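You operate a simulated robot arm through the tools that you are given. There is no shell and no other tool.

You run a simulated two-armed robot. Do the job below in one go: nothing can be reset, and whatever is moved stays where it is left.

## Task
Pick up the cleaning card with one hand, pass it to the other hand and put it on the packing table top.

The check looks at the end state, three seconds after you hand in, the way a careful person would. Anything else that was tipped, shoved, dropped, spilled or broken makes it a failure.

## Robot
Two 7-joint arms with two-finger parallel grippers on one trunk, on a base that moves. Base frame: it is fixed to the floor where the robot stands at the start and does not move with it; the origin is under the middle of the robot, x ahead of it, y to its left, z up. Units: mm, degrees, N and s.
The left shoulder is at the start at [30, 119, 935], the right one opposite. With the tool pointing down near the work surface each hand reaches from about 280 to 680 mm from the robot's upright axis, wherever it stands, measured 20 degrees to its own side. Places, roughly: cleaning card [750, 3500, 1000]; packing table top [4200, 5000, 800]. Payload 3.43 kg a hand.
The TCP of each hand is the grasp point between the finger pads, 30 mm short of the fingertips. In the tool frame z runs along the fingers and y along their closing line. Largest opening 94 mm; finger width 28, thickness 10; the body of the gripper, 50 by 96 mm, starts 55 mm behind the TCP.
Orientation is told as [roll, pitch, yaw] about the base's x, y, z axes, in that order, counted from this pose: with the fingers straight down and closing along the base's y, the tool's x points along the base's -x, its y along +y and its z along -z.

## Interface
- The arms move only by the tool apply_moves. It takes "left_targets", "right_targets" or both (then of equal length, played together; a hand with none holds still); each is one flat list of numbers, 7 for each row, row after row: the shift along the tool's x, y, z in mm, then the turn, a rotation vector about the tool's x, y, z in degrees, then the closure in counts, from 0 (fully open) to 255 (shut). In form: [dx, dy, dz, ax, ay, az, hand, dx, dy, dz, ax, ay, az, hand, ...]. A call has 1 to 20 rows; each row shifts and turns the commanded pose from where the row before left it, along the tool's axes as they then stand. Rows are played at 5 a second. More than 50 mm and 8.6 degrees between two rows, or a gripper value outside its range, and nothing of the call is played. A pose out of reach is approached as far as the arm can. The call stops where the force on the tool passes 40 N (or 10 N more than at its start, if that is more) or the arm is blocked; 0.2 s more then pass. Each finger travels about 72 mm/s and halts on what it meets, pressing with about 24 N; the grip force reading is that of the motor and also rises with nothing between the fingers. The clock runs only during rows and for 0.2 s after the last one: add rows that do not move to give the fingers time. It gives the time, the measured TCP pose, the force on the tool (base axes), the opening and the grip force at its end, in the units of the frame above (readings bear some noise), with the torque about the TCP (base axes, N m) and any sound that the robot's microphone picked up.
- Cameras (640 x 400 px; columns grow to the right, rows downward): "scene" is now at [54.9, -13.1, 1656.5]; the picture's right is [-0.13, -0.99, 0.00], its down [-0.61, 0.08, -0.79] and it looks along [0.78, -0.10, -0.62] (base axes); focal length 284 px, centre (320, 200). "left" rides on the left gripper at [76, -14, -103] in its tool frame; the picture's right is [0.18, 0.98, 0.00], its down [-0.75, 0.14, -0.64] and it looks along [-0.63, 0.12, 0.77] (tool axes); focal length 243 px, centre (320, 200). "right" rides on the right gripper at [76, 14, -103] in its tool frame; the picture's right is [-0.18, 0.98, 0.00], its down [-0.75, -0.14, -0.64] and it looks along [-0.63, -0.12, 0.77] (tool axes); focal length 243 px, centre (320, 200). There is no depth. A picture from a camera that has moved, and an enlarged one, comes with that camera's place and axes in the base frame and with its lens.
- get_image(camera): a new picture of that camera. No time passes.
- lift_body(by): moves the trunk up (or, below 0, down) by that many mm; the arms and the scene camera ride with it, the base frame stays. It gives what a move gives, with no picture.
- steer(legs): drives the robot by 1 to 6 legs, each [ahead, turn to the left] in mm and degrees, along the robot's own axes; the way and the turn of a leg run together, so that a leg with both is an arc; at most 1500 mm and 180 degrees a leg. The arms and the cameras ride along, it lands a little off, and it stops where it bumps. It gives what a move gives.
- pan_tilt(pan, tilt): turns the head with the scene camera to pan (to the left, within 143 degrees either way) and tilt (down, from -29 to 69), counted from straight ahead of the robot. It gives what a move gives.
- inspect(camera, box): a new picture of the part [left, top, right, bottom] of that camera's present view, enlarged. No time passes.
- sign_off(): hands the job in; it is judged then, once.

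Places have to be worked out from the pictures, the camera data and where the tool is seen. Open the grippers and draw the arms clear of the work before you hand the job in, unless the task says otherwise.

The tools are called after "Emit:" as name(argument=value, ...) on one line, values as JSON. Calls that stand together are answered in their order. apply_moves: Moves the arms, as the interface text tells. Its arguments: {"type":"object","properties":{"left_targets":{"type":"array","items":{"type":"number"}},"right_targets":{"type":"array","items":{"type":"number"}}},"required":[]} The other tools are called the same way: lift_body (by) moves the trunk up or down; steer (legs) drives the base; pan_tilt (pan, tilt) turns the head that bears the scene camera; get_image (camera) takes a picture; inspect (camera, box) takes an enlarged picture of a part of a camera's view; sign_off () hands the job in.

At the start:

```text
time_s: 0.0
left_tool_pos: [468.5, 160.5, 1169.4]
left_tcp_rot: [0.0, -0.1, -0.1]
left_ft_force: [0.1, 0.0, -0.5]
left_torque: [-0.02, 0.03, 0.0]
left_gripper_width: 94.0
left_gripper_force: 0.0
right_tool_pos: [464.3, -186.4, 1169.8]
right_tcp_rot: [0.1, 0.1, 0.0]
right_ft_force: [0.1, -0.1, 0.2]
right_torque: [-0.01, 0.01, 0.01]
right_gripper_width: 93.8
right_gripper_force: 0.0
trunk travel left (down, up): [-200.0, 210.0]
robot x, y, heading: [-1.1, -1.0, -0.1]
head pan, tilt (commanded): [-7.2, 38.0]
```

scene: 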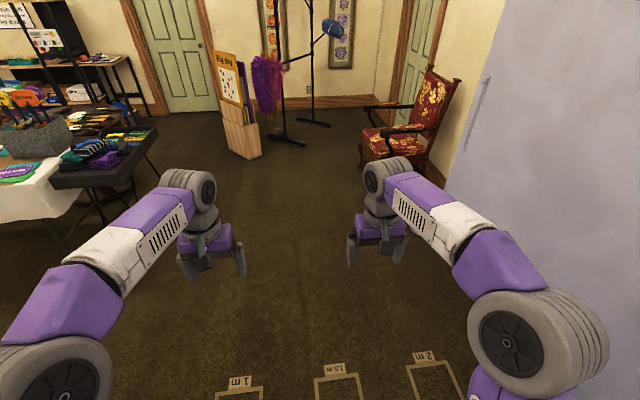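
right: 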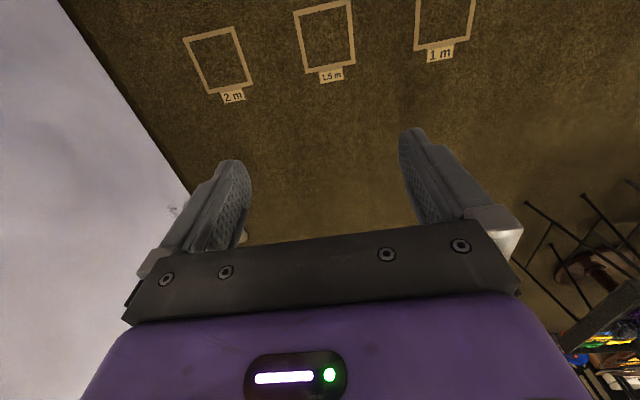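
left: 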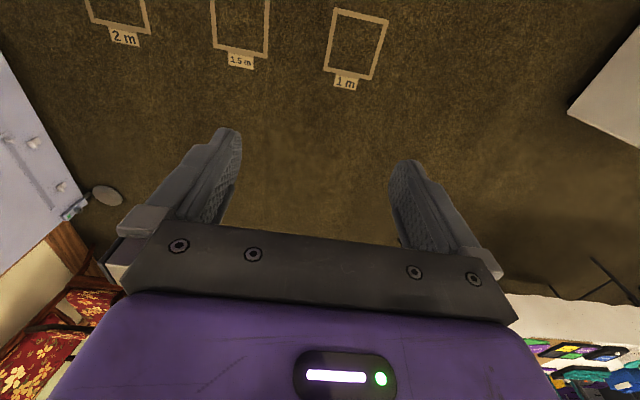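

The pictures show the robot in a room with a cluttered table to its front left; the card should be far to the left (+y). I turn the head left to look for it.

Emit:
pan_tilt(pan=75, tilt=20)

Emit:
get_image(camera="scene")

```text
time_s: 1.6
left_tool_pos: [468.7, 159.7, 1170.4]
left_tcp_rot: [0.0, 0.1, 0.1]
left_ft_force: [0.7, -0.3, 0.1]
left_torque: [-0.02, 0.03, 0.02]
left_gripper_width: 94.1
left_gripper_force: 0.1
right_tool_pos: [465.3, -186.1, 1169.1]
right_tcp_rot: [0.0, 0.0, 0.0]
right_ft_force: [0.5, 0.1, -0.4]
right_torque: [-0.05, 0.01, 0.0]
right_gripper_width: 94.1
right_gripper_force: 0.1
trunk travel left (down, up): [-200.0, 210.0]
robot x, y, heading: [-1.2, -1.7, -0.2]
head pan, tilt (commanded): [75.0, 20.0]
```

```text
taken
camera scene: at [-6.5, 87.6, 1684.8], right [0.97, -0.26, 0.0], down [-0.09, -0.33, -0.94], along [0.24, 0.91, -0.34], focal length 284 px, centre (320, 200)
```

scene: 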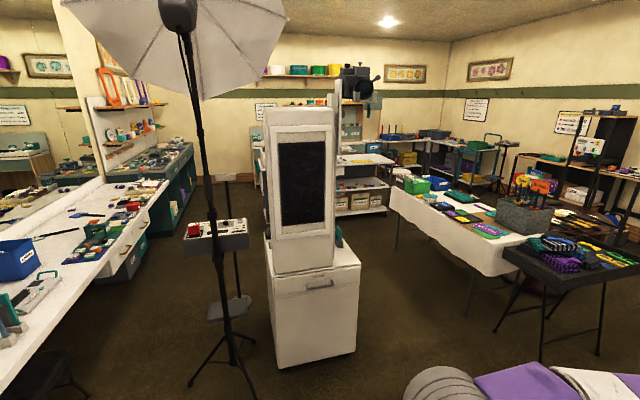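

The card's rough direction falls near (308,156), hidden behind the tall white cabinet/mirror kiosk; the packing table is about (458,143). I enlarge those parts.

Emit:
inspect(camera="scene", box=[240, 60, 420, 220])

Emit:
inspect(camera="scene", box=[380, 100, 560, 220])

Emit:
inspect(camera="scene", box=[0, 100, 260, 400])

```text
2.50 times, centred on (330, 140) of scene
camera zoom: at [-6.5, 87.6, 1684.8], right [0.97, -0.26, 0.0], down [-0.09, -0.33, -0.94], along [0.24, 0.91, -0.34], focal length 710 px, centre (295, 350)
```

zoom: 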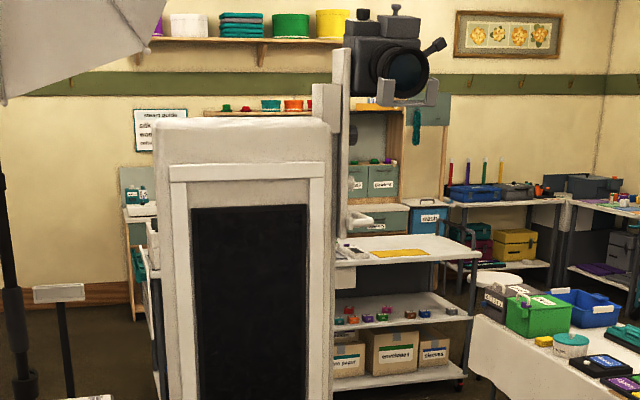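

```text
3.33 times, centred on (470, 160) of scene
camera zoom: at [-6.5, 87.6, 1684.8], right [0.97, -0.26, 0.0], down [-0.09, -0.33, -0.94], along [0.24, 0.91, -0.34], focal length 946 px, centre (-180, 333)
```

zoom: 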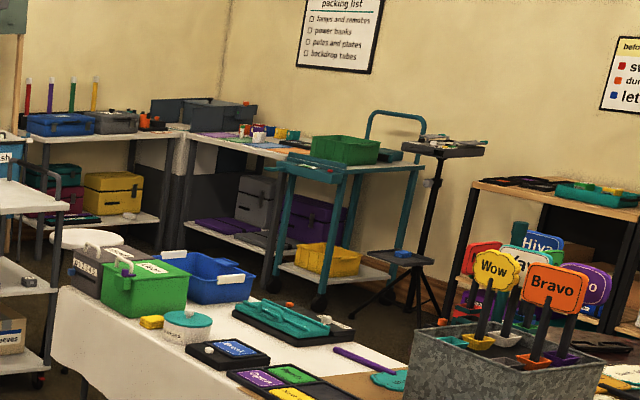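

```text
1.33 times, centred on (130, 250) of scene
camera zoom: at [-6.5, 87.6, 1684.8], right [0.97, -0.26, 0.0], down [-0.09, -0.33, -0.94], along [0.24, 0.91, -0.34], focal length 378 px, centre (573, 133)
```

zoom: 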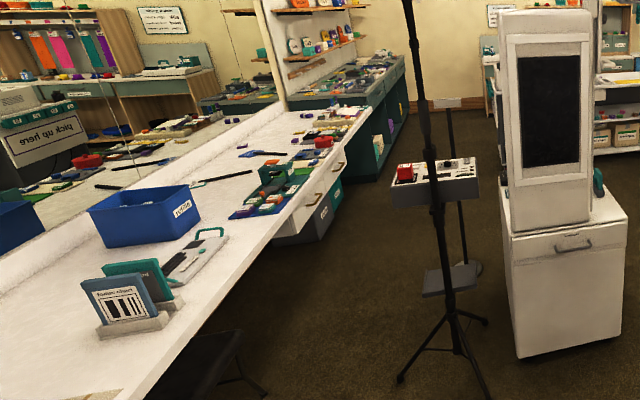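

The card should be on the white trolley behind the kiosk (kiosk about x 80–630, y 1400–1900), and the cloth-covered table's edge is about x 1600. The aisle between is centred about x 1110, so I drive ahead to there and turn left, then look.

Emit:
steer(legs=[[1110, 0], [0, 90]])

Emit:
pan_tilt(pan=0, tilt=25)

Emit:
get_image(camera="scene")

```text
time_s: 11.1
left_tool_pos: [953.3, 468.4, 1170.6]
left_tcp_rot: [-0.1, 0.0, 89.4]
left_ft_force: [0.0, -0.2, 0.2]
left_torque: [0.01, 0.01, -0.05]
left_gripper_width: 93.9
left_gripper_force: 0.1
right_tool_pos: [1300.6, 460.1, 1170.2]
right_tcp_rot: [-0.1, 0.0, 89.5]
right_ft_force: [0.4, -0.3, -0.1]
right_torque: [0.04, -0.02, -0.02]
right_gripper_width: 94.1
right_gripper_force: 0.1
trunk travel left (down, up): [-200.0, 210.0]
robot x, y, heading: [1114.0, -3.4, 89.6]
head pan, tilt (commanded): [75.0, 20.0]
```

```text
time_s: 12.5
left_tool_pos: [954.7, 467.1, 1170.6]
left_tcp_rot: [0.0, 0.0, 89.6]
left_ft_force: [0.8, -0.4, 0.3]
left_torque: [-0.01, 0.01, 0.03]
left_gripper_width: 94.0
left_gripper_force: 0.1
right_tool_pos: [1301.5, 460.3, 1169.9]
right_tcp_rot: [0.0, 0.0, 89.5]
right_ft_force: [0.2, 0.8, 0.2]
right_torque: [-0.04, 0.01, -0.01]
right_gripper_width: 93.9
right_gripper_force: 0.1
trunk travel left (down, up): [-200.0, 210.0]
robot x, y, heading: [1111.5, -3.6, 89.3]
head pan, tilt (commanded): [0.0, 25.0]
```

```text
taken
camera scene: at [1110.3, 57.1, 1676.7], right [1.0, -0.01, 0.0], down [0.0, -0.42, -0.91], along [0.01, 0.91, -0.42], focal length 284 px, centre (320, 200)
```

scene: 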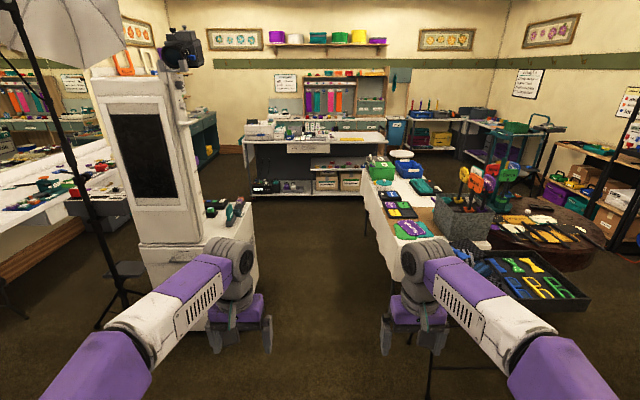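

The trolley is now visible ahead; the card's rough place projects near (287,131). I enlarge there and at the packing-table side.

Emit:
inspect(camera="scene", box=[235, 100, 395, 200])

Emit:
inspect(camera="scene", box=[260, 105, 340, 155])

Emit:
inspect(camera="scene", box=[400, 80, 560, 180])

```text
4.00 times, centred on (315, 150) of scene
camera zoom: at [1110.3, 57.1, 1676.7], right [1.0, -0.01, 0.0], down [0.0, -0.42, -0.91], along [0.01, 0.91, -0.42], focal length 1135 px, centre (340, 400)
```

zoom: 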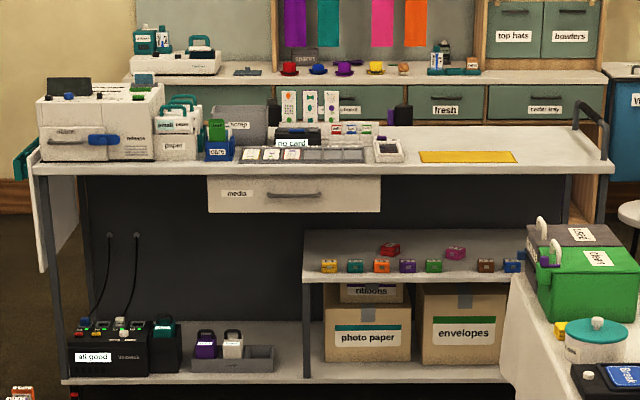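

```text
8.00 times, centred on (300, 130) of scene
camera zoom: at [1110.3, 57.1, 1676.7], right [1.0, -0.01, 0.0], down [0.0, -0.42, -0.91], along [0.01, 0.91, -0.42], focal length 2271 px, centre (480, 760)
```

zoom: 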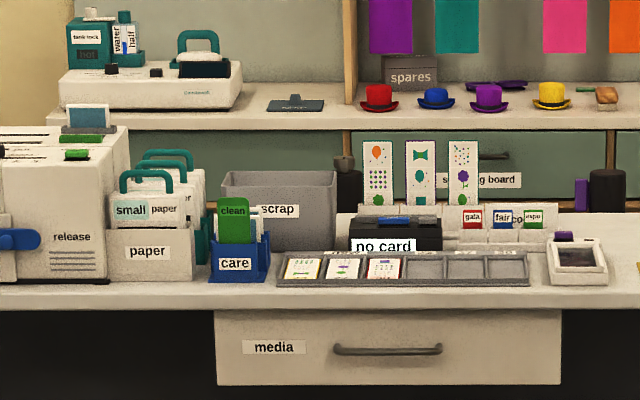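

```text
4.00 times, centred on (480, 130) of scene
camera zoom: at [1110.3, 57.1, 1676.7], right [1.0, -0.01, 0.0], down [0.0, -0.42, -0.91], along [0.01, 0.91, -0.42], focal length 1135 px, centre (-320, 480)
```

zoom: 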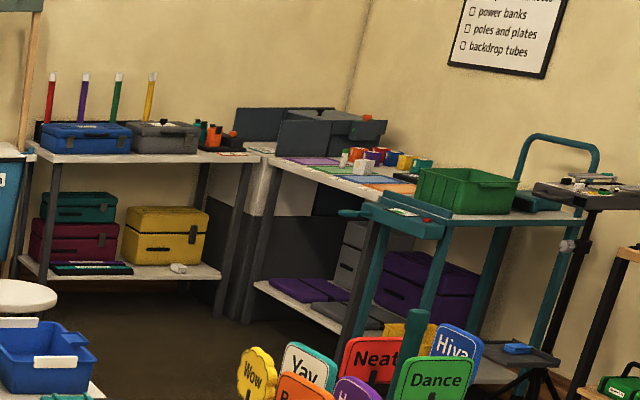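

The green "clean" card stands upright in the blue "care" holder on the trolley top, at about (772, 3500, 967). The aisle is clear between x≈680 and x≈1500, so I drive straight up the aisle and look again.

Emit:
steer(legs=[[1300, 0.5]])

Emit:
pan_tilt(pan=5, tilt=35)

Emit:
get_image(camera="scene")

```text
time_s: 19.2
left_tool_pos: [965.2, 1793.8, 1170.0]
left_tcp_rot: [0.1, 0.0, 89.6]
left_ft_force: [-0.4, 0.1, -0.6]
left_torque: [-0.02, 0.04, -0.03]
left_gripper_width: 94.1
left_gripper_force: 0.1
right_tool_pos: [1311.2, 1786.9, 1169.5]
right_tcp_rot: [0.0, 0.0, 89.6]
right_ft_force: [0.4, 0.2, 0.2]
right_torque: [0.02, 0.02, 0.01]
right_gripper_width: 93.6
right_gripper_force: 0.1
trunk travel left (down, up): [-200.0, 210.0]
robot x, y, heading: [1123.3, 1327.5, 89.6]
head pan, tilt (commanded): [0.0, 25.0]
```

```text
time_s: 19.9
left_tool_pos: [965.1, 1792.9, 1171.0]
left_tcp_rot: [0.0, 0.1, 89.5]
left_ft_force: [-0.4, -0.1, -0.2]
left_torque: [-0.01, 0.01, 0.0]
left_gripper_width: 94.3
left_gripper_force: 0.1
right_tool_pos: [1311.6, 1786.8, 1170.0]
right_tcp_rot: [0.0, 0.0, 89.6]
right_ft_force: [0.3, -0.9, 0.0]
right_torque: [0.03, -0.02, 0.02]
right_gripper_width: 94.1
right_gripper_force: 0.1
trunk travel left (down, up): [-200.0, 210.0]
robot x, y, heading: [1120.5, 1320.6, 89.5]
head pan, tilt (commanded): [5.0, 35.0]
```

```text
taken
camera scene: at [1114.1, 1378.6, 1661.0], right [1.0, 0.08, 0.0], down [0.05, -0.57, -0.82], along [-0.07, 0.82, -0.57], focal length 284 px, centre (320, 200)
```

scene: 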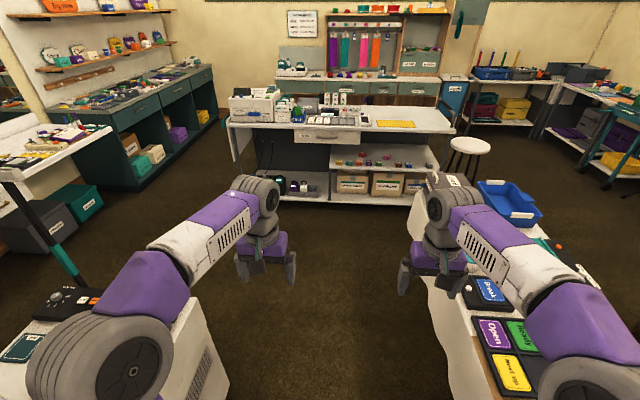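

The way ahead is clear past the kiosk; the trolley front is at about y≈3350. I drive on in two legs, then angle left so the left hand comes in line with the card.

Emit:
steer(legs=[[850, 0], [0, 20], [500, 0], [0, -20]])

Emit:
pan_tilt(pan=10, tilt=45)

Emit:
get_image(camera="scene")

```text
time_s: 29.1
left_tool_pos: [800.2, 3121.4, 1170.9]
left_tcp_rot: [-0.1, 0.1, 90.2]
left_ft_force: [0.1, 0.1, -0.1]
left_torque: [-0.03, 0.03, 0.0]
left_gripper_width: 93.9
left_gripper_force: 0.1
right_tool_pos: [1145.6, 3117.7, 1169.3]
right_tcp_rot: [0.0, 0.0, 90.1]
right_ft_force: [-0.4, -0.4, 0.6]
right_torque: [0.0, 0.04, -0.01]
right_gripper_width: 94.0
right_gripper_force: 0.2
trunk travel left (down, up): [-200.0, 210.0]
robot x, y, heading: [960.4, 2649.8, 90.1]
head pan, tilt (commanded): [5.0, 35.0]
```

```text
time_s: 29.9
left_tool_pos: [799.1, 3119.9, 1170.4]
left_tcp_rot: [-0.1, 0.1, 90.3]
left_ft_force: [-0.3, 0.6, 0.9]
left_torque: [0.0, -0.03, -0.03]
left_gripper_width: 94.2
left_gripper_force: 0.1
right_tool_pos: [1145.7, 3118.2, 1169.5]
right_tcp_rot: [0.0, 0.0, 90.1]
right_ft_force: [-0.5, 0.0, 0.6]
right_torque: [-0.01, 0.01, 0.0]
right_gripper_width: 94.1
right_gripper_force: 0.0
trunk travel left (down, up): [-200.0, 210.0]
robot x, y, heading: [963.6, 2649.1, 90.2]
head pan, tilt (commanded): [10.0, 45.0]
```

```text
taken
camera scene: at [946.4, 2699.5, 1646.2], right [0.98, 0.18, 0.0], down [0.12, -0.7, -0.71], along [-0.12, 0.7, -0.71], focal length 284 px, centre (320, 200)
```

scene: 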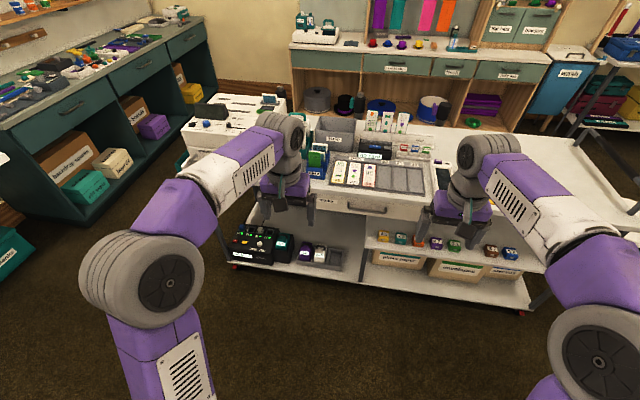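

Emit:
inspect(camera="scene", box=[270, 105, 370, 215])

Emit:
get_image(camera="left")

Emit:
get_image(camera="right")

```text
3.64 times, centred on (320, 160) of scene
camera zoom: at [946.4, 2699.5, 1646.2], right [0.98, 0.18, 0.0], down [0.12, -0.7, -0.71], along [-0.12, 0.7, -0.71], focal length 1032 px, centre (320, 346)
```

zoom: 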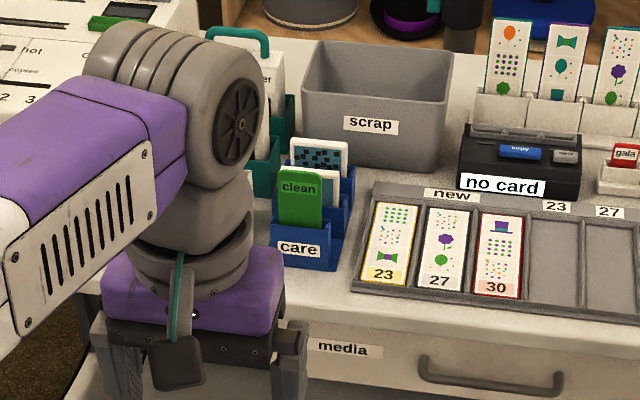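

```text
taken
camera left: at [815.2, 3044.7, 1271.9], right [-0.98, -0.19, 0.0], down [-0.14, 0.75, 0.64], along [-0.12, 0.63, -0.77], focal length 243 px, centre (320, 200)
```

left: 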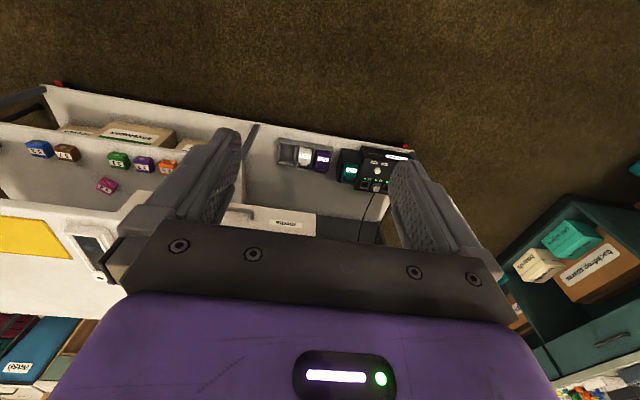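

```text
taken
camera right: at [1131.3, 3041.1, 1271.8], right [-0.98, 0.18, 0.0], down [0.14, 0.75, 0.64], along [0.12, 0.63, -0.77], focal length 243 px, centre (320, 200)
```

right: 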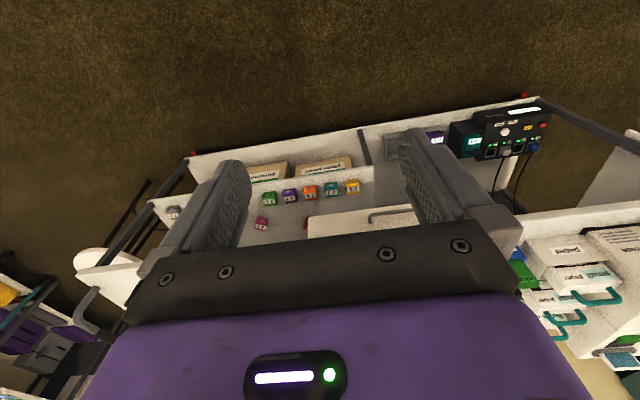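

The holder is stepped: the green "clean" card is in the front slot, two other cards behind it. Triangulating two views puts the card's top near (765, 3610, 980) and the trolley's front edge near y≈3450. Before going closer I look down at my base footprint and the trolley's foot.

Emit:
pan_tilt(pan=0, tilt=69)

Emit:
get_image(camera="scene")

```text
time_s: 30.7
left_tool_pos: [799.2, 3120.0, 1170.6]
left_tcp_rot: [0.0, 0.1, 90.2]
left_ft_force: [-0.2, 0.8, 0.1]
left_torque: [0.01, -0.01, 0.0]
left_gripper_width: 93.7
left_gripper_force: 0.1
right_tool_pos: [1146.8, 3116.7, 1169.9]
right_tcp_rot: [0.0, 0.0, 90.1]
right_ft_force: [0.6, -0.6, -0.2]
right_torque: [0.03, -0.02, 0.0]
right_gripper_width: 94.2
right_gripper_force: 0.0
trunk travel left (down, up): [-200.0, 210.0]
robot x, y, heading: [962.3, 2651.9, 90.3]
head pan, tilt (commanded): [0.0, 68.8]
```

```text
taken
camera scene: at [960.6, 2675.5, 1617.3], right [1.0, 0.0, 0.0], down [0.0, -0.93, -0.36], along [0.0, 0.36, -0.93], focal length 284 px, centre (320, 200)
```

scene: 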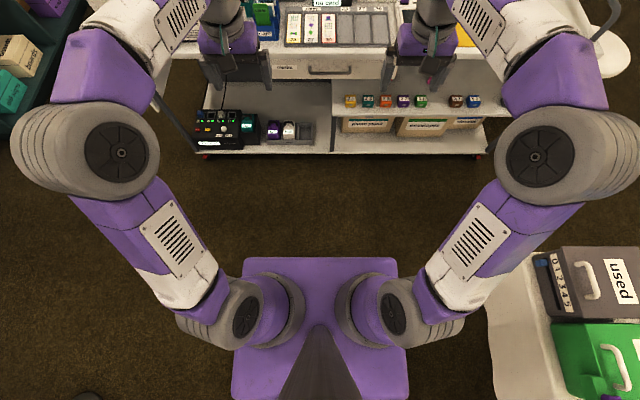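

My base seems to reach no more than about 300 mm ahead of its axis and the trolley front is near y≈3480–3540, so there is room. I move ahead 400 mm and look with scene and left-hand cameras.

Emit:
steer(legs=[[400, 0]])

Emit:
pan_tilt(pan=18, tilt=55)

Emit:
get_image(camera="scene")

Emit:
get_image(camera="left")

Emit:
get_image(camera="right")

```text
time_s: 33.3
left_tool_pos: [797.7, 3527.4, 1170.0]
left_tcp_rot: [0.0, 0.0, 90.3]
left_ft_force: [0.7, -0.2, 0.2]
left_torque: [-0.01, -0.02, -0.01]
left_gripper_width: 93.9
left_gripper_force: 0.0
right_tool_pos: [1143.8, 3524.7, 1170.2]
right_tcp_rot: [0.1, -0.1, 90.3]
right_ft_force: [-0.2, -0.3, -1.0]
right_torque: [0.02, 0.01, -0.02]
right_gripper_width: 94.0
right_gripper_force: 0.0
trunk travel left (down, up): [-200.0, 210.0]
robot x, y, heading: [962.2, 3055.9, 90.2]
head pan, tilt (commanded): [0.0, 68.8]
```

```text
time_s: 34.1
left_tool_pos: [798.1, 3526.0, 1170.9]
left_tcp_rot: [0.1, 0.0, 90.3]
left_ft_force: [0.2, -0.8, -0.6]
left_torque: [0.04, 0.02, 0.01]
left_gripper_width: 94.2
left_gripper_force: 0.0
right_tool_pos: [1142.0, 3524.4, 1169.8]
right_tcp_rot: [0.0, 0.0, 90.4]
right_ft_force: [0.1, -0.1, 0.1]
right_torque: [0.01, -0.03, 0.0]
right_gripper_width: 94.1
right_gripper_force: 0.1
trunk travel left (down, up): [-200.0, 210.0]
robot x, y, heading: [959.2, 3055.9, 90.4]
head pan, tilt (commanded): [18.0, 55.0]
```

```text
taken
camera scene: at [936.7, 3094.0, 1632.7], right [0.95, 0.31, 0.0], down [0.26, -0.78, -0.57], along [-0.18, 0.54, -0.82], focal length 284 px, centre (320, 200)
```

scene: 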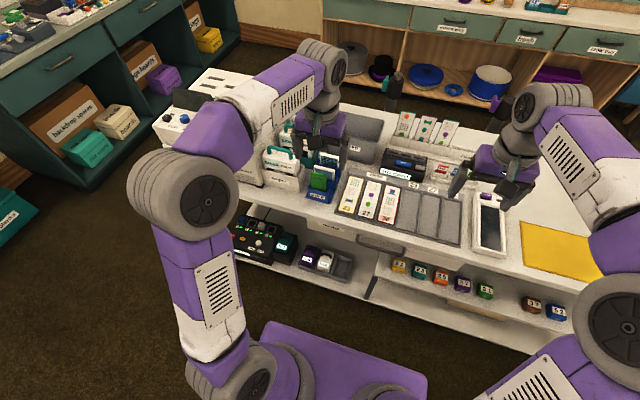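

```text
taken
camera left: at [812.7, 3450.4, 1272.0], right [-0.98, -0.19, 0.0], down [-0.15, 0.75, 0.64], along [-0.12, 0.63, -0.77], focal length 243 px, centre (320, 200)
```

left: 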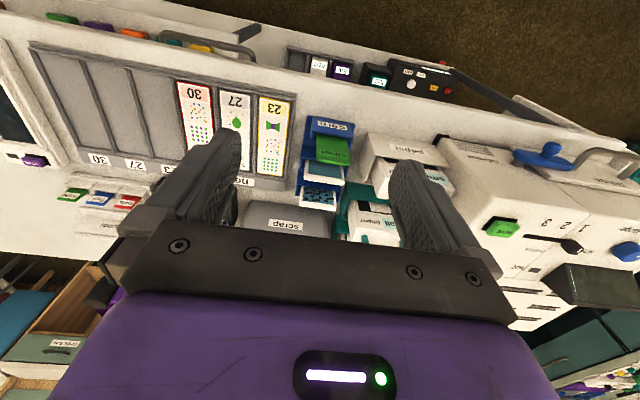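

```text
taken
camera right: at [1128.8, 3447.7, 1271.9], right [-0.98, 0.18, 0.0], down [0.14, 0.75, 0.64], along [0.11, 0.63, -0.77], focal length 243 px, centre (320, 200)
```

right: 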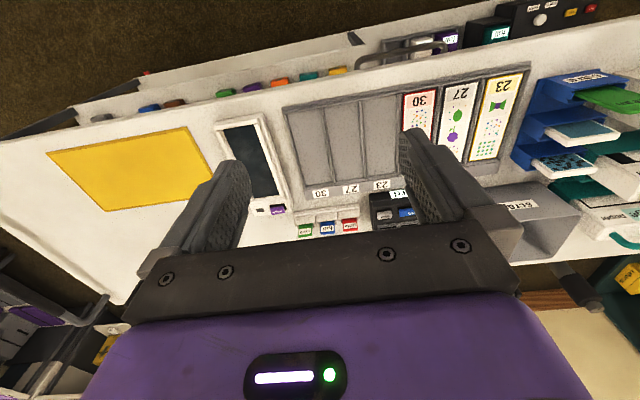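

The left camera now looks straight on the blue holder with the green card. I enlarge both views to fix the card's position.

Emit:
inspect(camera="left", box=[270, 100, 390, 220])

Emit:
inspect(camera="scene", box=[270, 120, 370, 220])

Emit:
inspect(camera="right", box=[490, 60, 640, 200])

```text
3.33 times, centred on (330, 160) of left
camera zoom: at [812.7, 3450.4, 1272.0], right [-0.98, -0.19, 0.0], down [-0.15, 0.75, 0.64], along [-0.12, 0.63, -0.77], focal length 809 px, centre (287, 333)
```

zoom: 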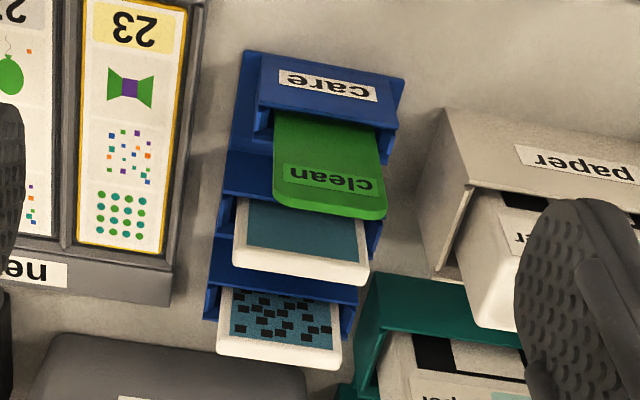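

```text
4.00 times, centred on (320, 170) of scene
camera zoom: at [936.7, 3094.0, 1632.7], right [0.95, 0.31, 0.0], down [0.26, -0.78, -0.57], along [-0.18, 0.54, -0.82], focal length 1135 px, centre (320, 320)
```

zoom: 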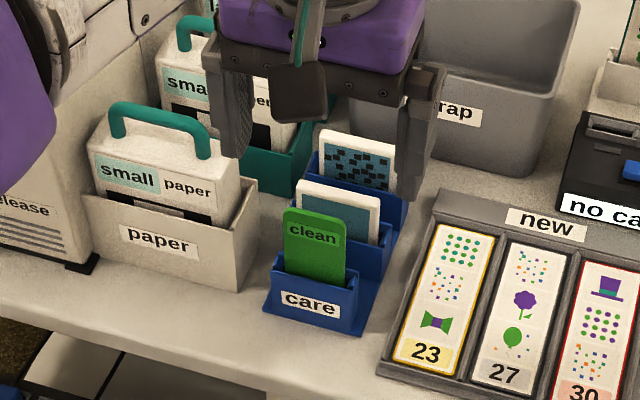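

```text
2.86 times, centred on (565, 130) of right
camera zoom: at [1128.8, 3447.7, 1271.9], right [-0.98, 0.18, 0.0], down [0.14, 0.75, 0.64], along [0.11, 0.63, -0.77], focal length 693 px, centre (-380, 400)
```

zoom: 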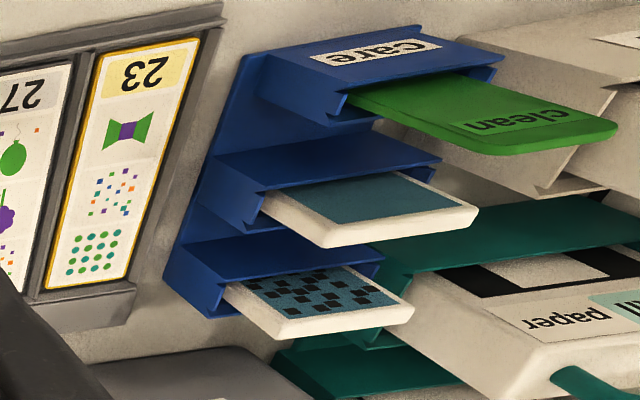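

Triangulation from three views: card top edge centre ≈ (757, 3630, 967), card about 50 mm wide facing −y, holder lip ≈ z 908, trolley top ≈ z 845. To pinch its faces I must close along y, so I turn the left hand 90° to the left (camera to the free right side) at the present safe height.

Emit:
apply_moves(left_targets=[0, 0, 0, 0, 0, -8.2, 0, 0, 0, 0, 0, 0, -8.2, 0, 0, 0, 0, 0, 0, -8.2, 0, 0, 0, 0, 0, 0, -8.2, 0, 0, 0, 0, 0, 0, -8.2, 0, 0, 0, 0, 0, 0, -8.2, 0, 0, 0, 0, 0, 0, -8.2, 0, 0, 0, 0, 0, 0, -8.2, 0, 0, 0, 0, 0, 0, -8.2, 0, 0, 0, 0, 0, 0, -8.2, 0, 0, 0, 0, 0, 0, -7.7, 0, 0, 0, 0, 0, 0, 0, 0])

Emit:
get_image(camera="left")

Emit:
get_image(camera="scene")

```text
time_s: 36.7
left_tool_pos: [797.3, 3525.6, 1170.1]
left_tcp_rot: [0.0, -0.1, -179.9]
left_ft_force: [0.1, 0.4, 0.6]
left_torque: [0.02, -0.03, -0.03]
left_gripper_width: 94.0
left_gripper_force: 0.1
right_tool_pos: [1142.9, 3523.7, 1169.7]
right_tcp_rot: [-0.1, 0.0, 90.2]
right_ft_force: [0.4, 0.1, 0.4]
right_torque: [0.0, -0.01, 0.0]
right_gripper_width: 94.0
right_gripper_force: 0.1
trunk travel left (down, up): [-200.0, 210.0]
robot x, y, heading: [960.6, 3058.1, 90.2]
head pan, tilt (commanded): [18.0, 55.0]
```

```text
taken
camera left: at [874.7, 3540.8, 1271.7], right [0.19, -0.98, 0.0], down [-0.75, -0.14, 0.64], along [-0.63, -0.12, -0.77], focal length 243 px, centre (320, 200)
```

left: 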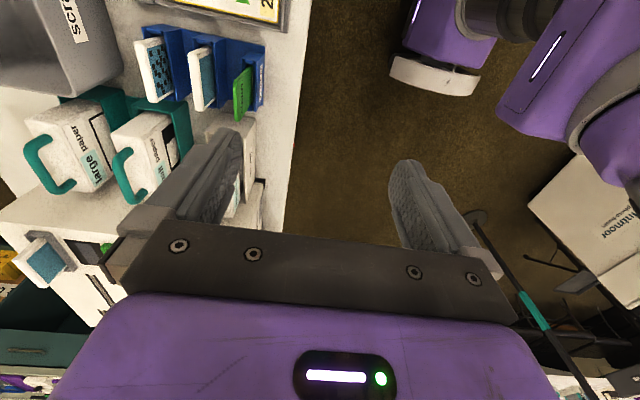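

```text
taken
camera scene: at [936.6, 3094.1, 1632.7], right [0.95, 0.31, 0.0], down [0.26, -0.78, -0.57], along [-0.18, 0.54, -0.82], focal length 284 px, centre (320, 200)
```

scene: 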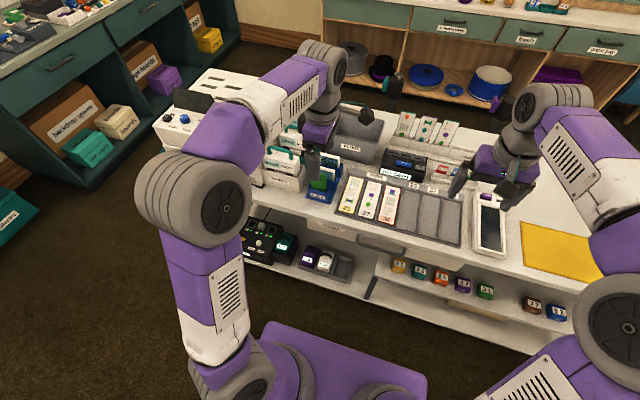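

The left camera now sees the holder almost edge-on. I enlarge that to fix the card's y and the gap to the card behind it.

Emit:
inspect(camera="left", box=[120, 10, 290, 130])

Emit:
inspect(camera="scene", box=[280, 130, 380, 220])

```text
3.33 times, centred on (205, 70) of left
camera zoom: at [874.7, 3540.8, 1271.7], right [0.19, -0.98, 0.0], down [-0.75, -0.14, 0.64], along [-0.63, -0.12, -0.77], focal length 809 px, centre (703, 633)
```

zoom: 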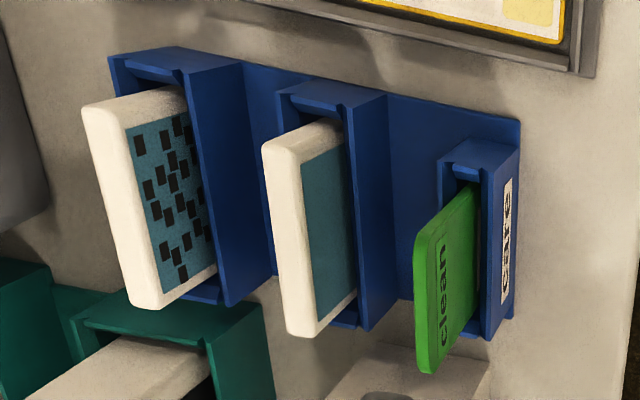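

```text
4.44 times, centred on (330, 175) of scene
camera zoom: at [936.6, 3094.1, 1632.7], right [0.95, 0.31, 0.0], down [0.26, -0.78, -0.57], along [-0.18, 0.54, -0.82], focal length 1262 px, centre (276, 311)
```

zoom: 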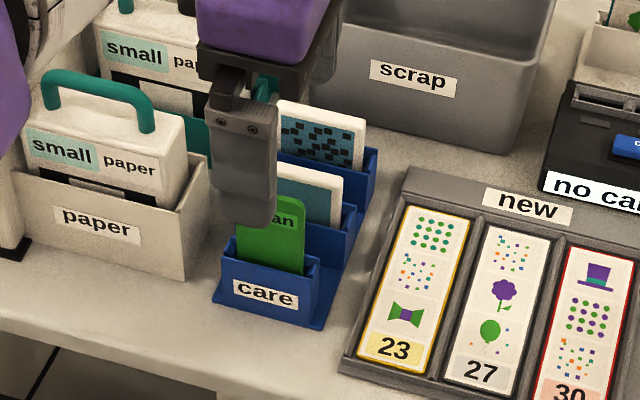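

The card is ~4 mm thick with top-edge centre ≈ (760, 3624, 972), and the next card's face is ≈ 46 mm behind it, so the fingers must go in pre-closed to ~50 mm. I move the left hand to hover over the card at z 1040 and narrow the opening.

Emit:
apply_moves(left_targets=[-9.3, -24.6, 0, 0, 0, 0, 60, -9.3, -24.6, 20, 0, 0, 0, 115, -9.3, -24.6, 35, 0, 0, 0, 115, -9.4, -24.6, 35, 0, 0, 0, 115, 0, 0, 40, 0, 0, 0, 115, 0, 0, 0, 0, 0, 0, 115])

Emit:
get_image(camera="left")

Emit:
inspect(camera="scene", box=[280, 100, 380, 220])

Emit:
get_image(camera="right")

```text
time_s: 38.1
left_tool_pos: [758.8, 3623.4, 1040.3]
left_tcp_rot: [0.0, 0.0, -180.1]
left_ft_force: [0.5, 0.2, 0.8]
left_torque: [-0.01, -0.01, 0.03]
left_gripper_width: 51.6
left_gripper_force: 0.1
right_tool_pos: [1142.2, 3523.2, 1169.3]
right_tcp_rot: [0.0, 0.1, 90.3]
right_ft_force: [-0.9, -0.1, 0.1]
right_torque: [0.02, 0.0, 0.01]
right_gripper_width: 94.0
right_gripper_force: 0.1
trunk travel left (down, up): [-200.0, 210.0]
robot x, y, heading: [960.9, 3058.4, 90.4]
head pan, tilt (commanded): [18.0, 55.0]
```

```text
taken
camera left: at [836.8, 3638.1, 1142.6], right [0.18, -0.98, 0.0], down [-0.75, -0.14, 0.64], along [-0.63, -0.12, -0.77], focal length 243 px, centre (320, 200)
```

left: 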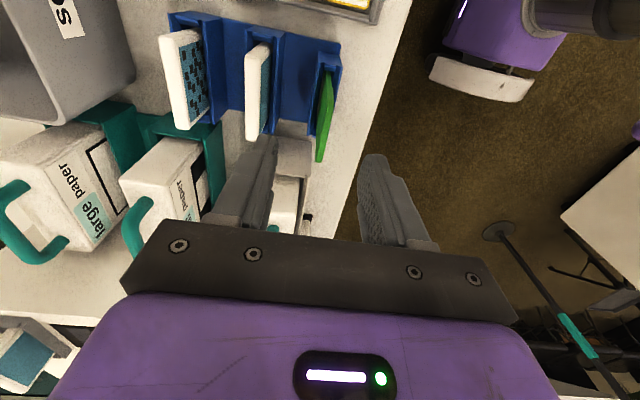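

```text
3.33 times, centred on (330, 160) of scene
camera zoom: at [936.6, 3094.0, 1632.8], right [0.95, 0.31, 0.0], down [0.26, -0.78, -0.57], along [-0.18, 0.54, -0.82], focal length 946 px, centre (287, 333)
```

zoom: 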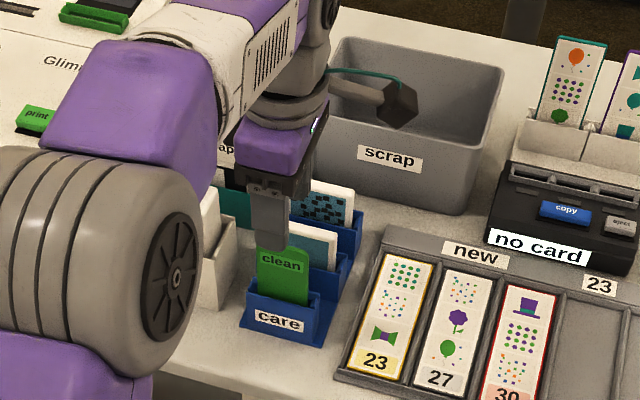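

```text
taken
camera right: at [1128.7, 3447.7, 1272.0], right [-0.98, 0.18, 0.0], down [0.14, 0.75, 0.64], along [0.11, 0.63, -0.77], focal length 243 px, centre (320, 200)
```

right: 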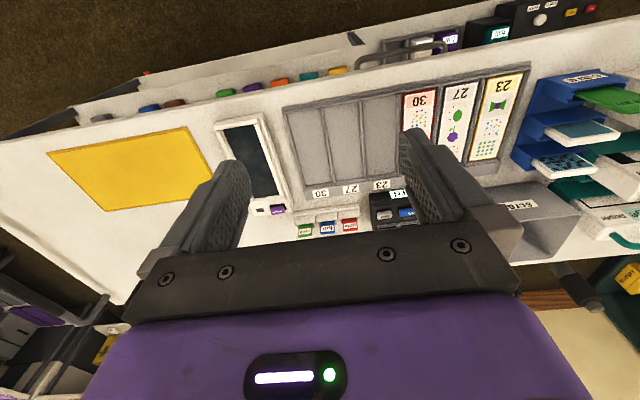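

The hand hovers over the card at (759, 3623, 1040) with a 52 mm opening. I enlarge the left view to check the card lies between the fingers.

Emit:
inspect(camera="left", box=[220, 20, 420, 220])

```text
2.00 times, centred on (320, 120) of left
camera zoom: at [836.8, 3638.1, 1142.6], right [0.18, -0.98, 0.0], down [-0.75, -0.14, 0.64], along [-0.63, -0.12, -0.77], focal length 485 px, centre (320, 360)
```

zoom: 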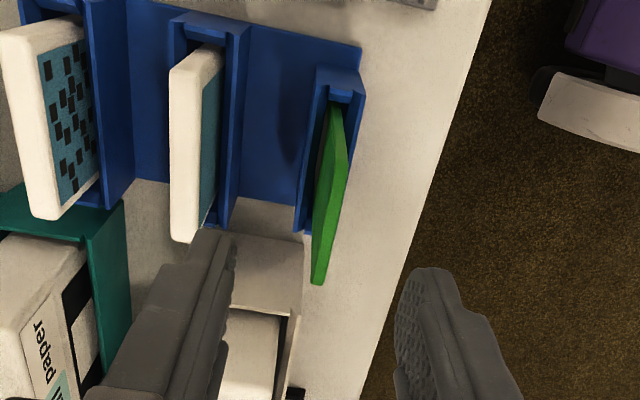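

Emit:
inspect(camera="left", box=[290, 50, 360, 170])

```text
3.33 times, centred on (325, 110) of left
camera zoom: at [836.8, 3638.1, 1142.6], right [0.18, -0.98, 0.0], down [-0.75, -0.14, 0.64], along [-0.63, -0.12, -0.77], focal length 809 px, centre (303, 500)
```

zoom: 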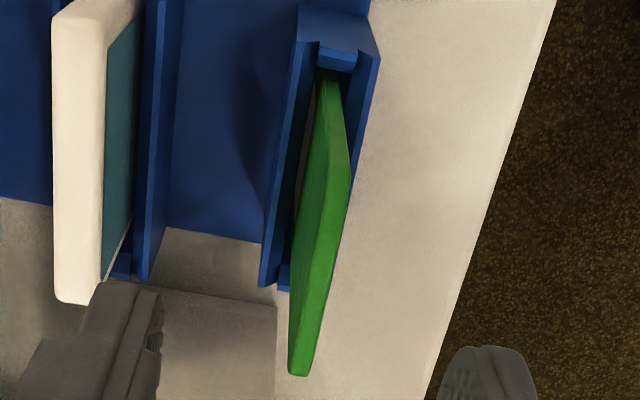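

The card's top runs parallel to x at y ≈ 3620.5, centred x ≈ 758, top z ≈ 970. I shift 3 mm toward −y and descend to TCP z ≈ 966 (fingertips 936, above the lip), still open.

Emit:
apply_moves(left_targets=[-1, 3, 24, 0, 0, 0, 115, 0, 0, 25, 0, 0, 0, 115, 0, 0, 25, 0, 0, 0, 115, 0, 0, 0, 0, 0, 0, 115])

Emit:
inspect(camera="left", box=[220, 20, 420, 220])

Emit:
inspect(camera="scene", box=[280, 130, 380, 220])

Emit:
inspect(camera="right", box=[490, 60, 640, 200])

```text
time_s: 39.1
left_tool_pos: [759.6, 3619.5, 966.3]
left_tcp_rot: [0.0, -0.1, -180.0]
left_ft_force: [0.2, 0.7, 0.2]
left_torque: [-0.01, 0.01, 0.0]
left_gripper_width: 51.5
left_gripper_force: 0.1
right_tool_pos: [1144.0, 3523.6, 1169.1]
right_tcp_rot: [-0.1, 0.0, 90.4]
right_ft_force: [0.1, 0.8, -1.0]
right_torque: [-0.03, 0.02, 0.01]
right_gripper_width: 94.2
right_gripper_force: 0.1
trunk travel left (down, up): [-200.0, 210.0]
robot x, y, heading: [958.4, 3060.9, 90.4]
head pan, tilt (commanded): [18.0, 55.0]
```

```text
2.00 times, centred on (320, 120) of left
camera zoom: at [836.5, 3634.9, 1067.7], right [0.18, -0.98, 0.0], down [-0.75, -0.14, 0.64], along [-0.63, -0.12, -0.77], focal length 485 px, centre (320, 360)
```

zoom: 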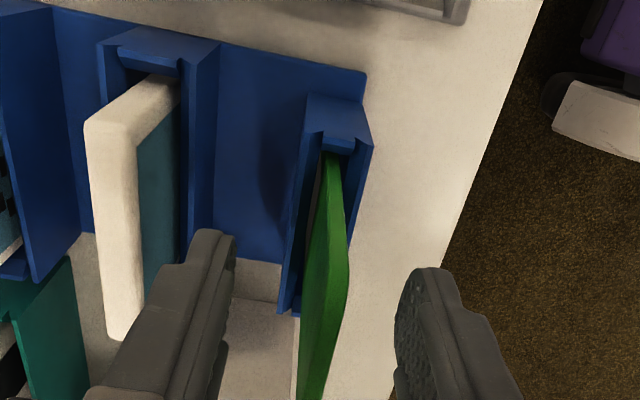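

```text
4.44 times, centred on (330, 175) of scene
camera zoom: at [936.7, 3093.8, 1632.8], right [0.95, 0.31, 0.0], down [0.26, -0.78, -0.57], along [-0.18, 0.54, -0.82], focal length 1262 px, centre (276, 311)
```

zoom: 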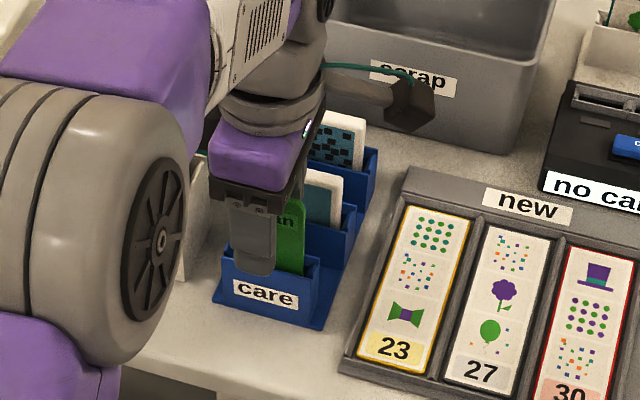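

```text
2.86 times, centred on (565, 130) of right
camera zoom: at [1128.7, 3447.5, 1272.0], right [-0.98, 0.18, 0.0], down [0.14, 0.75, 0.64], along [0.11, 0.63, -0.77], focal length 693 px, centre (-380, 400)
```

zoom: 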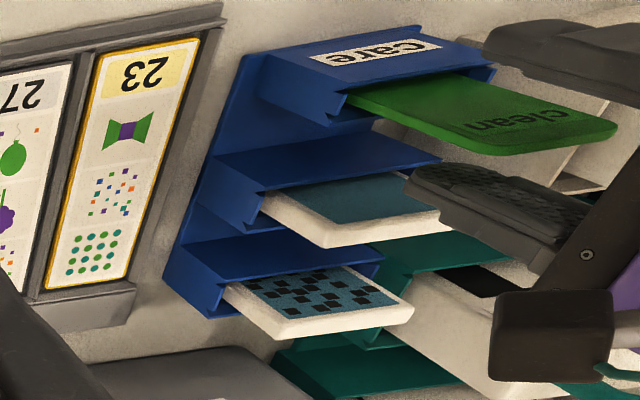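

The right camera shows the card centred between the left fingers and clear of the card behind. I close the left hand on it and let the grip settle.

Emit:
apply_moves(left_targets=[0, 0, 0, 0, 0, 0, 200, 0, 0, 0, 0, 0, 0, 255, 0, 0, 0, 0, 0, 0, 255, 0, 0, 0, 0, 0, 0, 255, 0, 0, 0, 0, 0, 0, 255])

Emit:
inspect(camera="left", box=[220, 20, 420, 220])

Emit:
inspect(camera="right", box=[490, 60, 640, 200])

```text
time_s: 40.3
left_tool_pos: [759.7, 3619.5, 966.4]
left_tcp_rot: [0.0, 0.0, -180.0]
left_ft_force: [-0.8, 0.1, 0.0]
left_torque: [0.0, -0.02, -0.02]
left_gripper_width: 8.3
left_gripper_force: 24.3
right_tool_pos: [1142.8, 3523.1, 1169.6]
right_tcp_rot: [0.0, 0.0, 90.4]
right_ft_force: [-0.9, 0.8, -0.7]
right_torque: [-0.01, 0.0, -0.01]
right_gripper_width: 94.0
right_gripper_force: 0.0
trunk travel left (down, up): [-200.0, 210.0]
robot x, y, heading: [957.9, 3060.6, 90.2]
head pan, tilt (commanded): [18.0, 55.0]
```

```text
2.00 times, centred on (320, 120) of left
camera zoom: at [836.7, 3635.1, 1067.9], right [0.18, -0.98, 0.0], down [-0.75, -0.14, 0.64], along [-0.63, -0.12, -0.77], focal length 485 px, centre (320, 360)
```

zoom: 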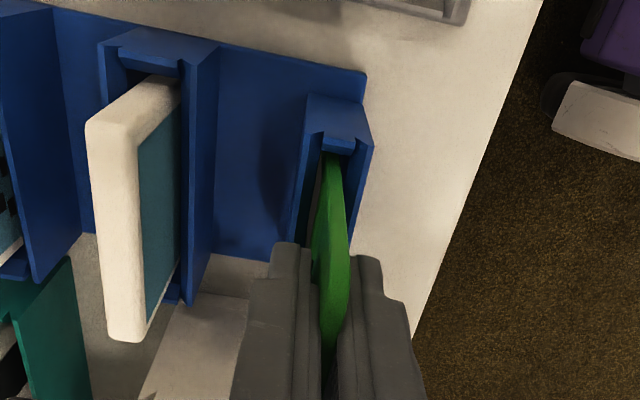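

```text
2.86 times, centred on (565, 130) of right
camera zoom: at [1128.7, 3447.7, 1271.9], right [-0.98, 0.18, 0.0], down [0.14, 0.75, 0.64], along [0.11, 0.63, -0.77], focal length 693 px, centre (-380, 400)
```

zoom: 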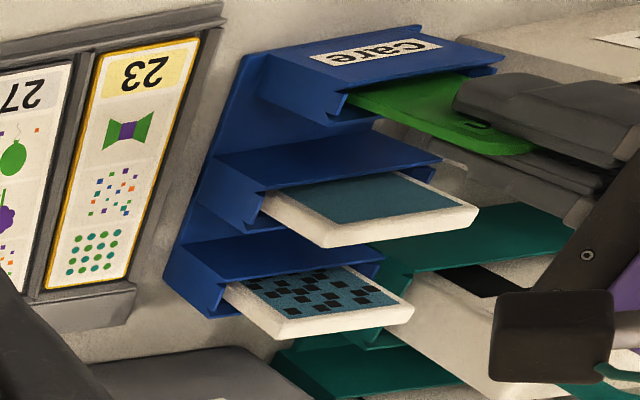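

The grip holds at 8.3 mm opening with 24 N: the card is pinched. I lift it straight up 160 mm.

Emit:
apply_moves(left_targets=[0, 0, -10, 0, 0, 0, 255, 0, 0, -20, 0, 0, 0, 255, 0, 0, -20, 0, 0, 0, 255, 0, 0, -20, 0, 0, 0, 255, 0, 0, -30, 0, 0, 0, 255, 0, 0, -30, 0, 0, 0, 255, 0, 0, -30, 0, 0, 0, 255, 0, 0, 0, 0, 0, 0, 255])

Emit:
get_image(camera="left")

Emit:
get_image(camera="right")

Emit:
get_image(camera="scene")

```text
time_s: 42.1
left_tool_pos: [757.6, 3621.2, 1125.2]
left_tcp_rot: [0.1, 0.0, 179.9]
left_ft_force: [0.3, -0.2, -1.4]
left_torque: [0.01, 0.03, -0.01]
left_gripper_width: 8.5
left_gripper_force: 24.4
right_tool_pos: [1143.0, 3523.4, 1169.1]
right_tcp_rot: [0.0, 0.0, 90.3]
right_ft_force: [-0.2, 0.6, -0.2]
right_torque: [-0.04, -0.01, 0.03]
right_gripper_width: 93.9
right_gripper_force: 0.0
trunk travel left (down, up): [-200.0, 210.0]
robot x, y, heading: [954.7, 3060.1, 90.0]
head pan, tilt (commanded): [18.0, 55.0]
```

```text
taken
camera left: at [834.8, 3636.4, 1227.8], right [0.18, -0.98, 0.0], down [-0.75, -0.14, 0.64], along [-0.63, -0.12, -0.77], focal length 243 px, centre (320, 200)
```

left: 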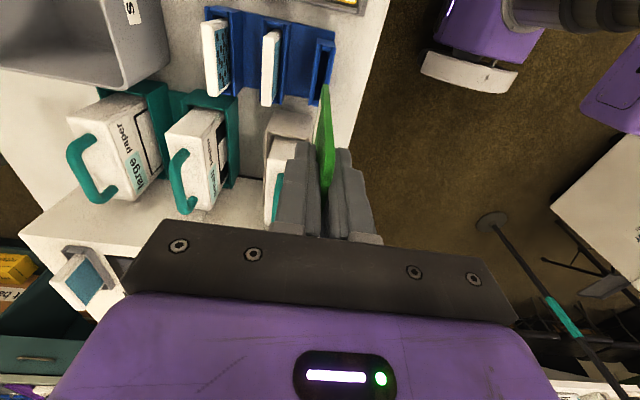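

```text
taken
camera right: at [1128.7, 3447.8, 1271.9], right [-0.98, 0.18, 0.0], down [0.14, 0.75, 0.64], along [0.11, 0.63, -0.77], focal length 243 px, centre (320, 200)
```

right: 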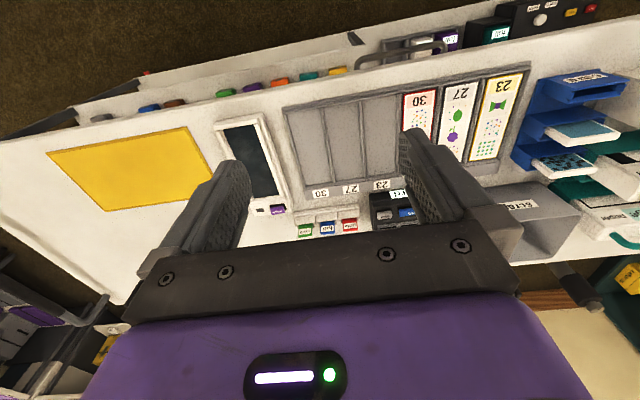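

```text
taken
camera scene: at [936.6, 3094.2, 1632.7], right [0.95, 0.31, 0.0], down [0.26, -0.78, -0.57], along [-0.18, 0.54, -0.82], focal length 284 px, centre (320, 200)
```

scene: 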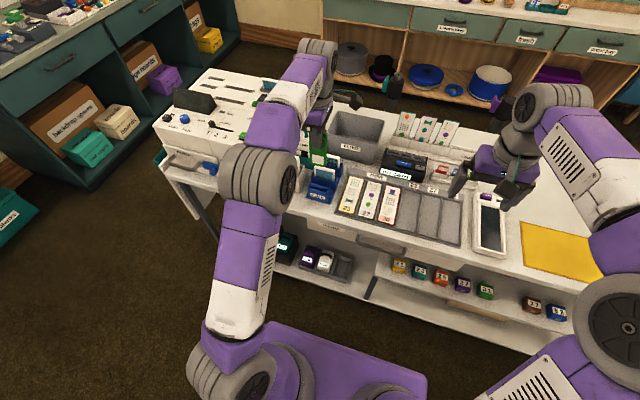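

The card is out of the holder and everything else is in place. I back the robot straight away from the trolley by 450 mm to get free space for the handover.

Emit:
steer(legs=[[-450, 0]])

Emit:
pan_tilt(pan=0, tilt=45)

Emit:
get_image(camera="scene")

Emit:
inspect(camera="scene", box=[160, 120, 320, 240])

```text
time_s: 44.8
left_tool_pos: [760.4, 3166.6, 1126.1]
left_tcp_rot: [0.1, -0.1, 180.1]
left_ft_force: [0.0, -0.1, 0.5]
left_torque: [0.02, 0.01, -0.02]
left_gripper_width: 8.2
left_gripper_force: 24.3
right_tool_pos: [1145.1, 3069.0, 1169.4]
right_tcp_rot: [0.1, 0.0, 90.2]
right_ft_force: [0.0, -0.3, -0.2]
right_torque: [0.02, -0.03, -0.01]
right_gripper_width: 94.3
right_gripper_force: 0.0
trunk travel left (down, up): [-200.0, 210.0]
robot x, y, heading: [963.1, 2602.3, 90.3]
head pan, tilt (commanded): [18.0, 55.0]
```

```text
time_s: 45.6
left_tool_pos: [760.9, 3167.8, 1125.6]
left_tcp_rot: [0.0, 0.0, 180.1]
left_ft_force: [0.4, 0.8, -0.7]
left_torque: [0.03, -0.01, -0.03]
left_gripper_width: 8.2
left_gripper_force: 23.6
right_tool_pos: [1144.2, 3069.6, 1169.8]
right_tcp_rot: [0.0, 0.0, 90.3]
right_ft_force: [0.7, -0.4, 0.0]
right_torque: [0.03, 0.02, 0.0]
right_gripper_width: 94.0
right_gripper_force: 0.1
trunk travel left (down, up): [-200.0, 210.0]
robot x, y, heading: [962.5, 2597.4, 90.2]
head pan, tilt (commanded): [0.0, 45.0]
```

```text
taken
camera scene: at [961.0, 2652.1, 1646.1], right [1.0, 0.01, 0.0], down [0.0, -0.71, -0.71], along [0.0, 0.71, -0.71], focal length 284 px, centre (320, 200)
```

scene: 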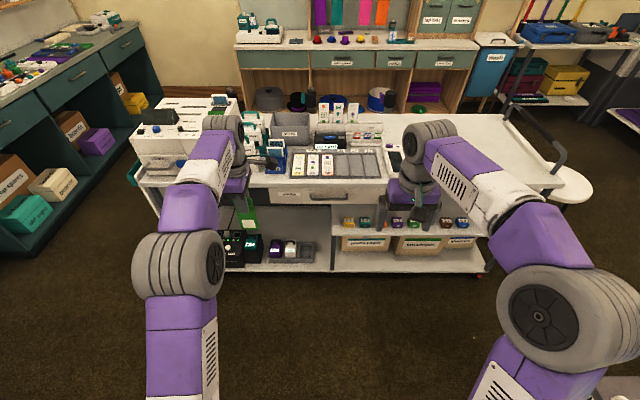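

```text
3.33 times, centred on (240, 180) of scene
camera zoom: at [961.0, 2652.1, 1646.1], right [1.0, 0.01, 0.0], down [0.0, -0.71, -0.71], along [0.0, 0.71, -0.71], focal length 946 px, centre (587, 267)
```

zoom: 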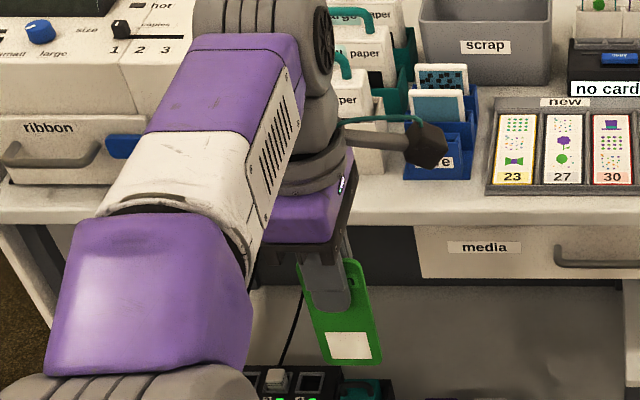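

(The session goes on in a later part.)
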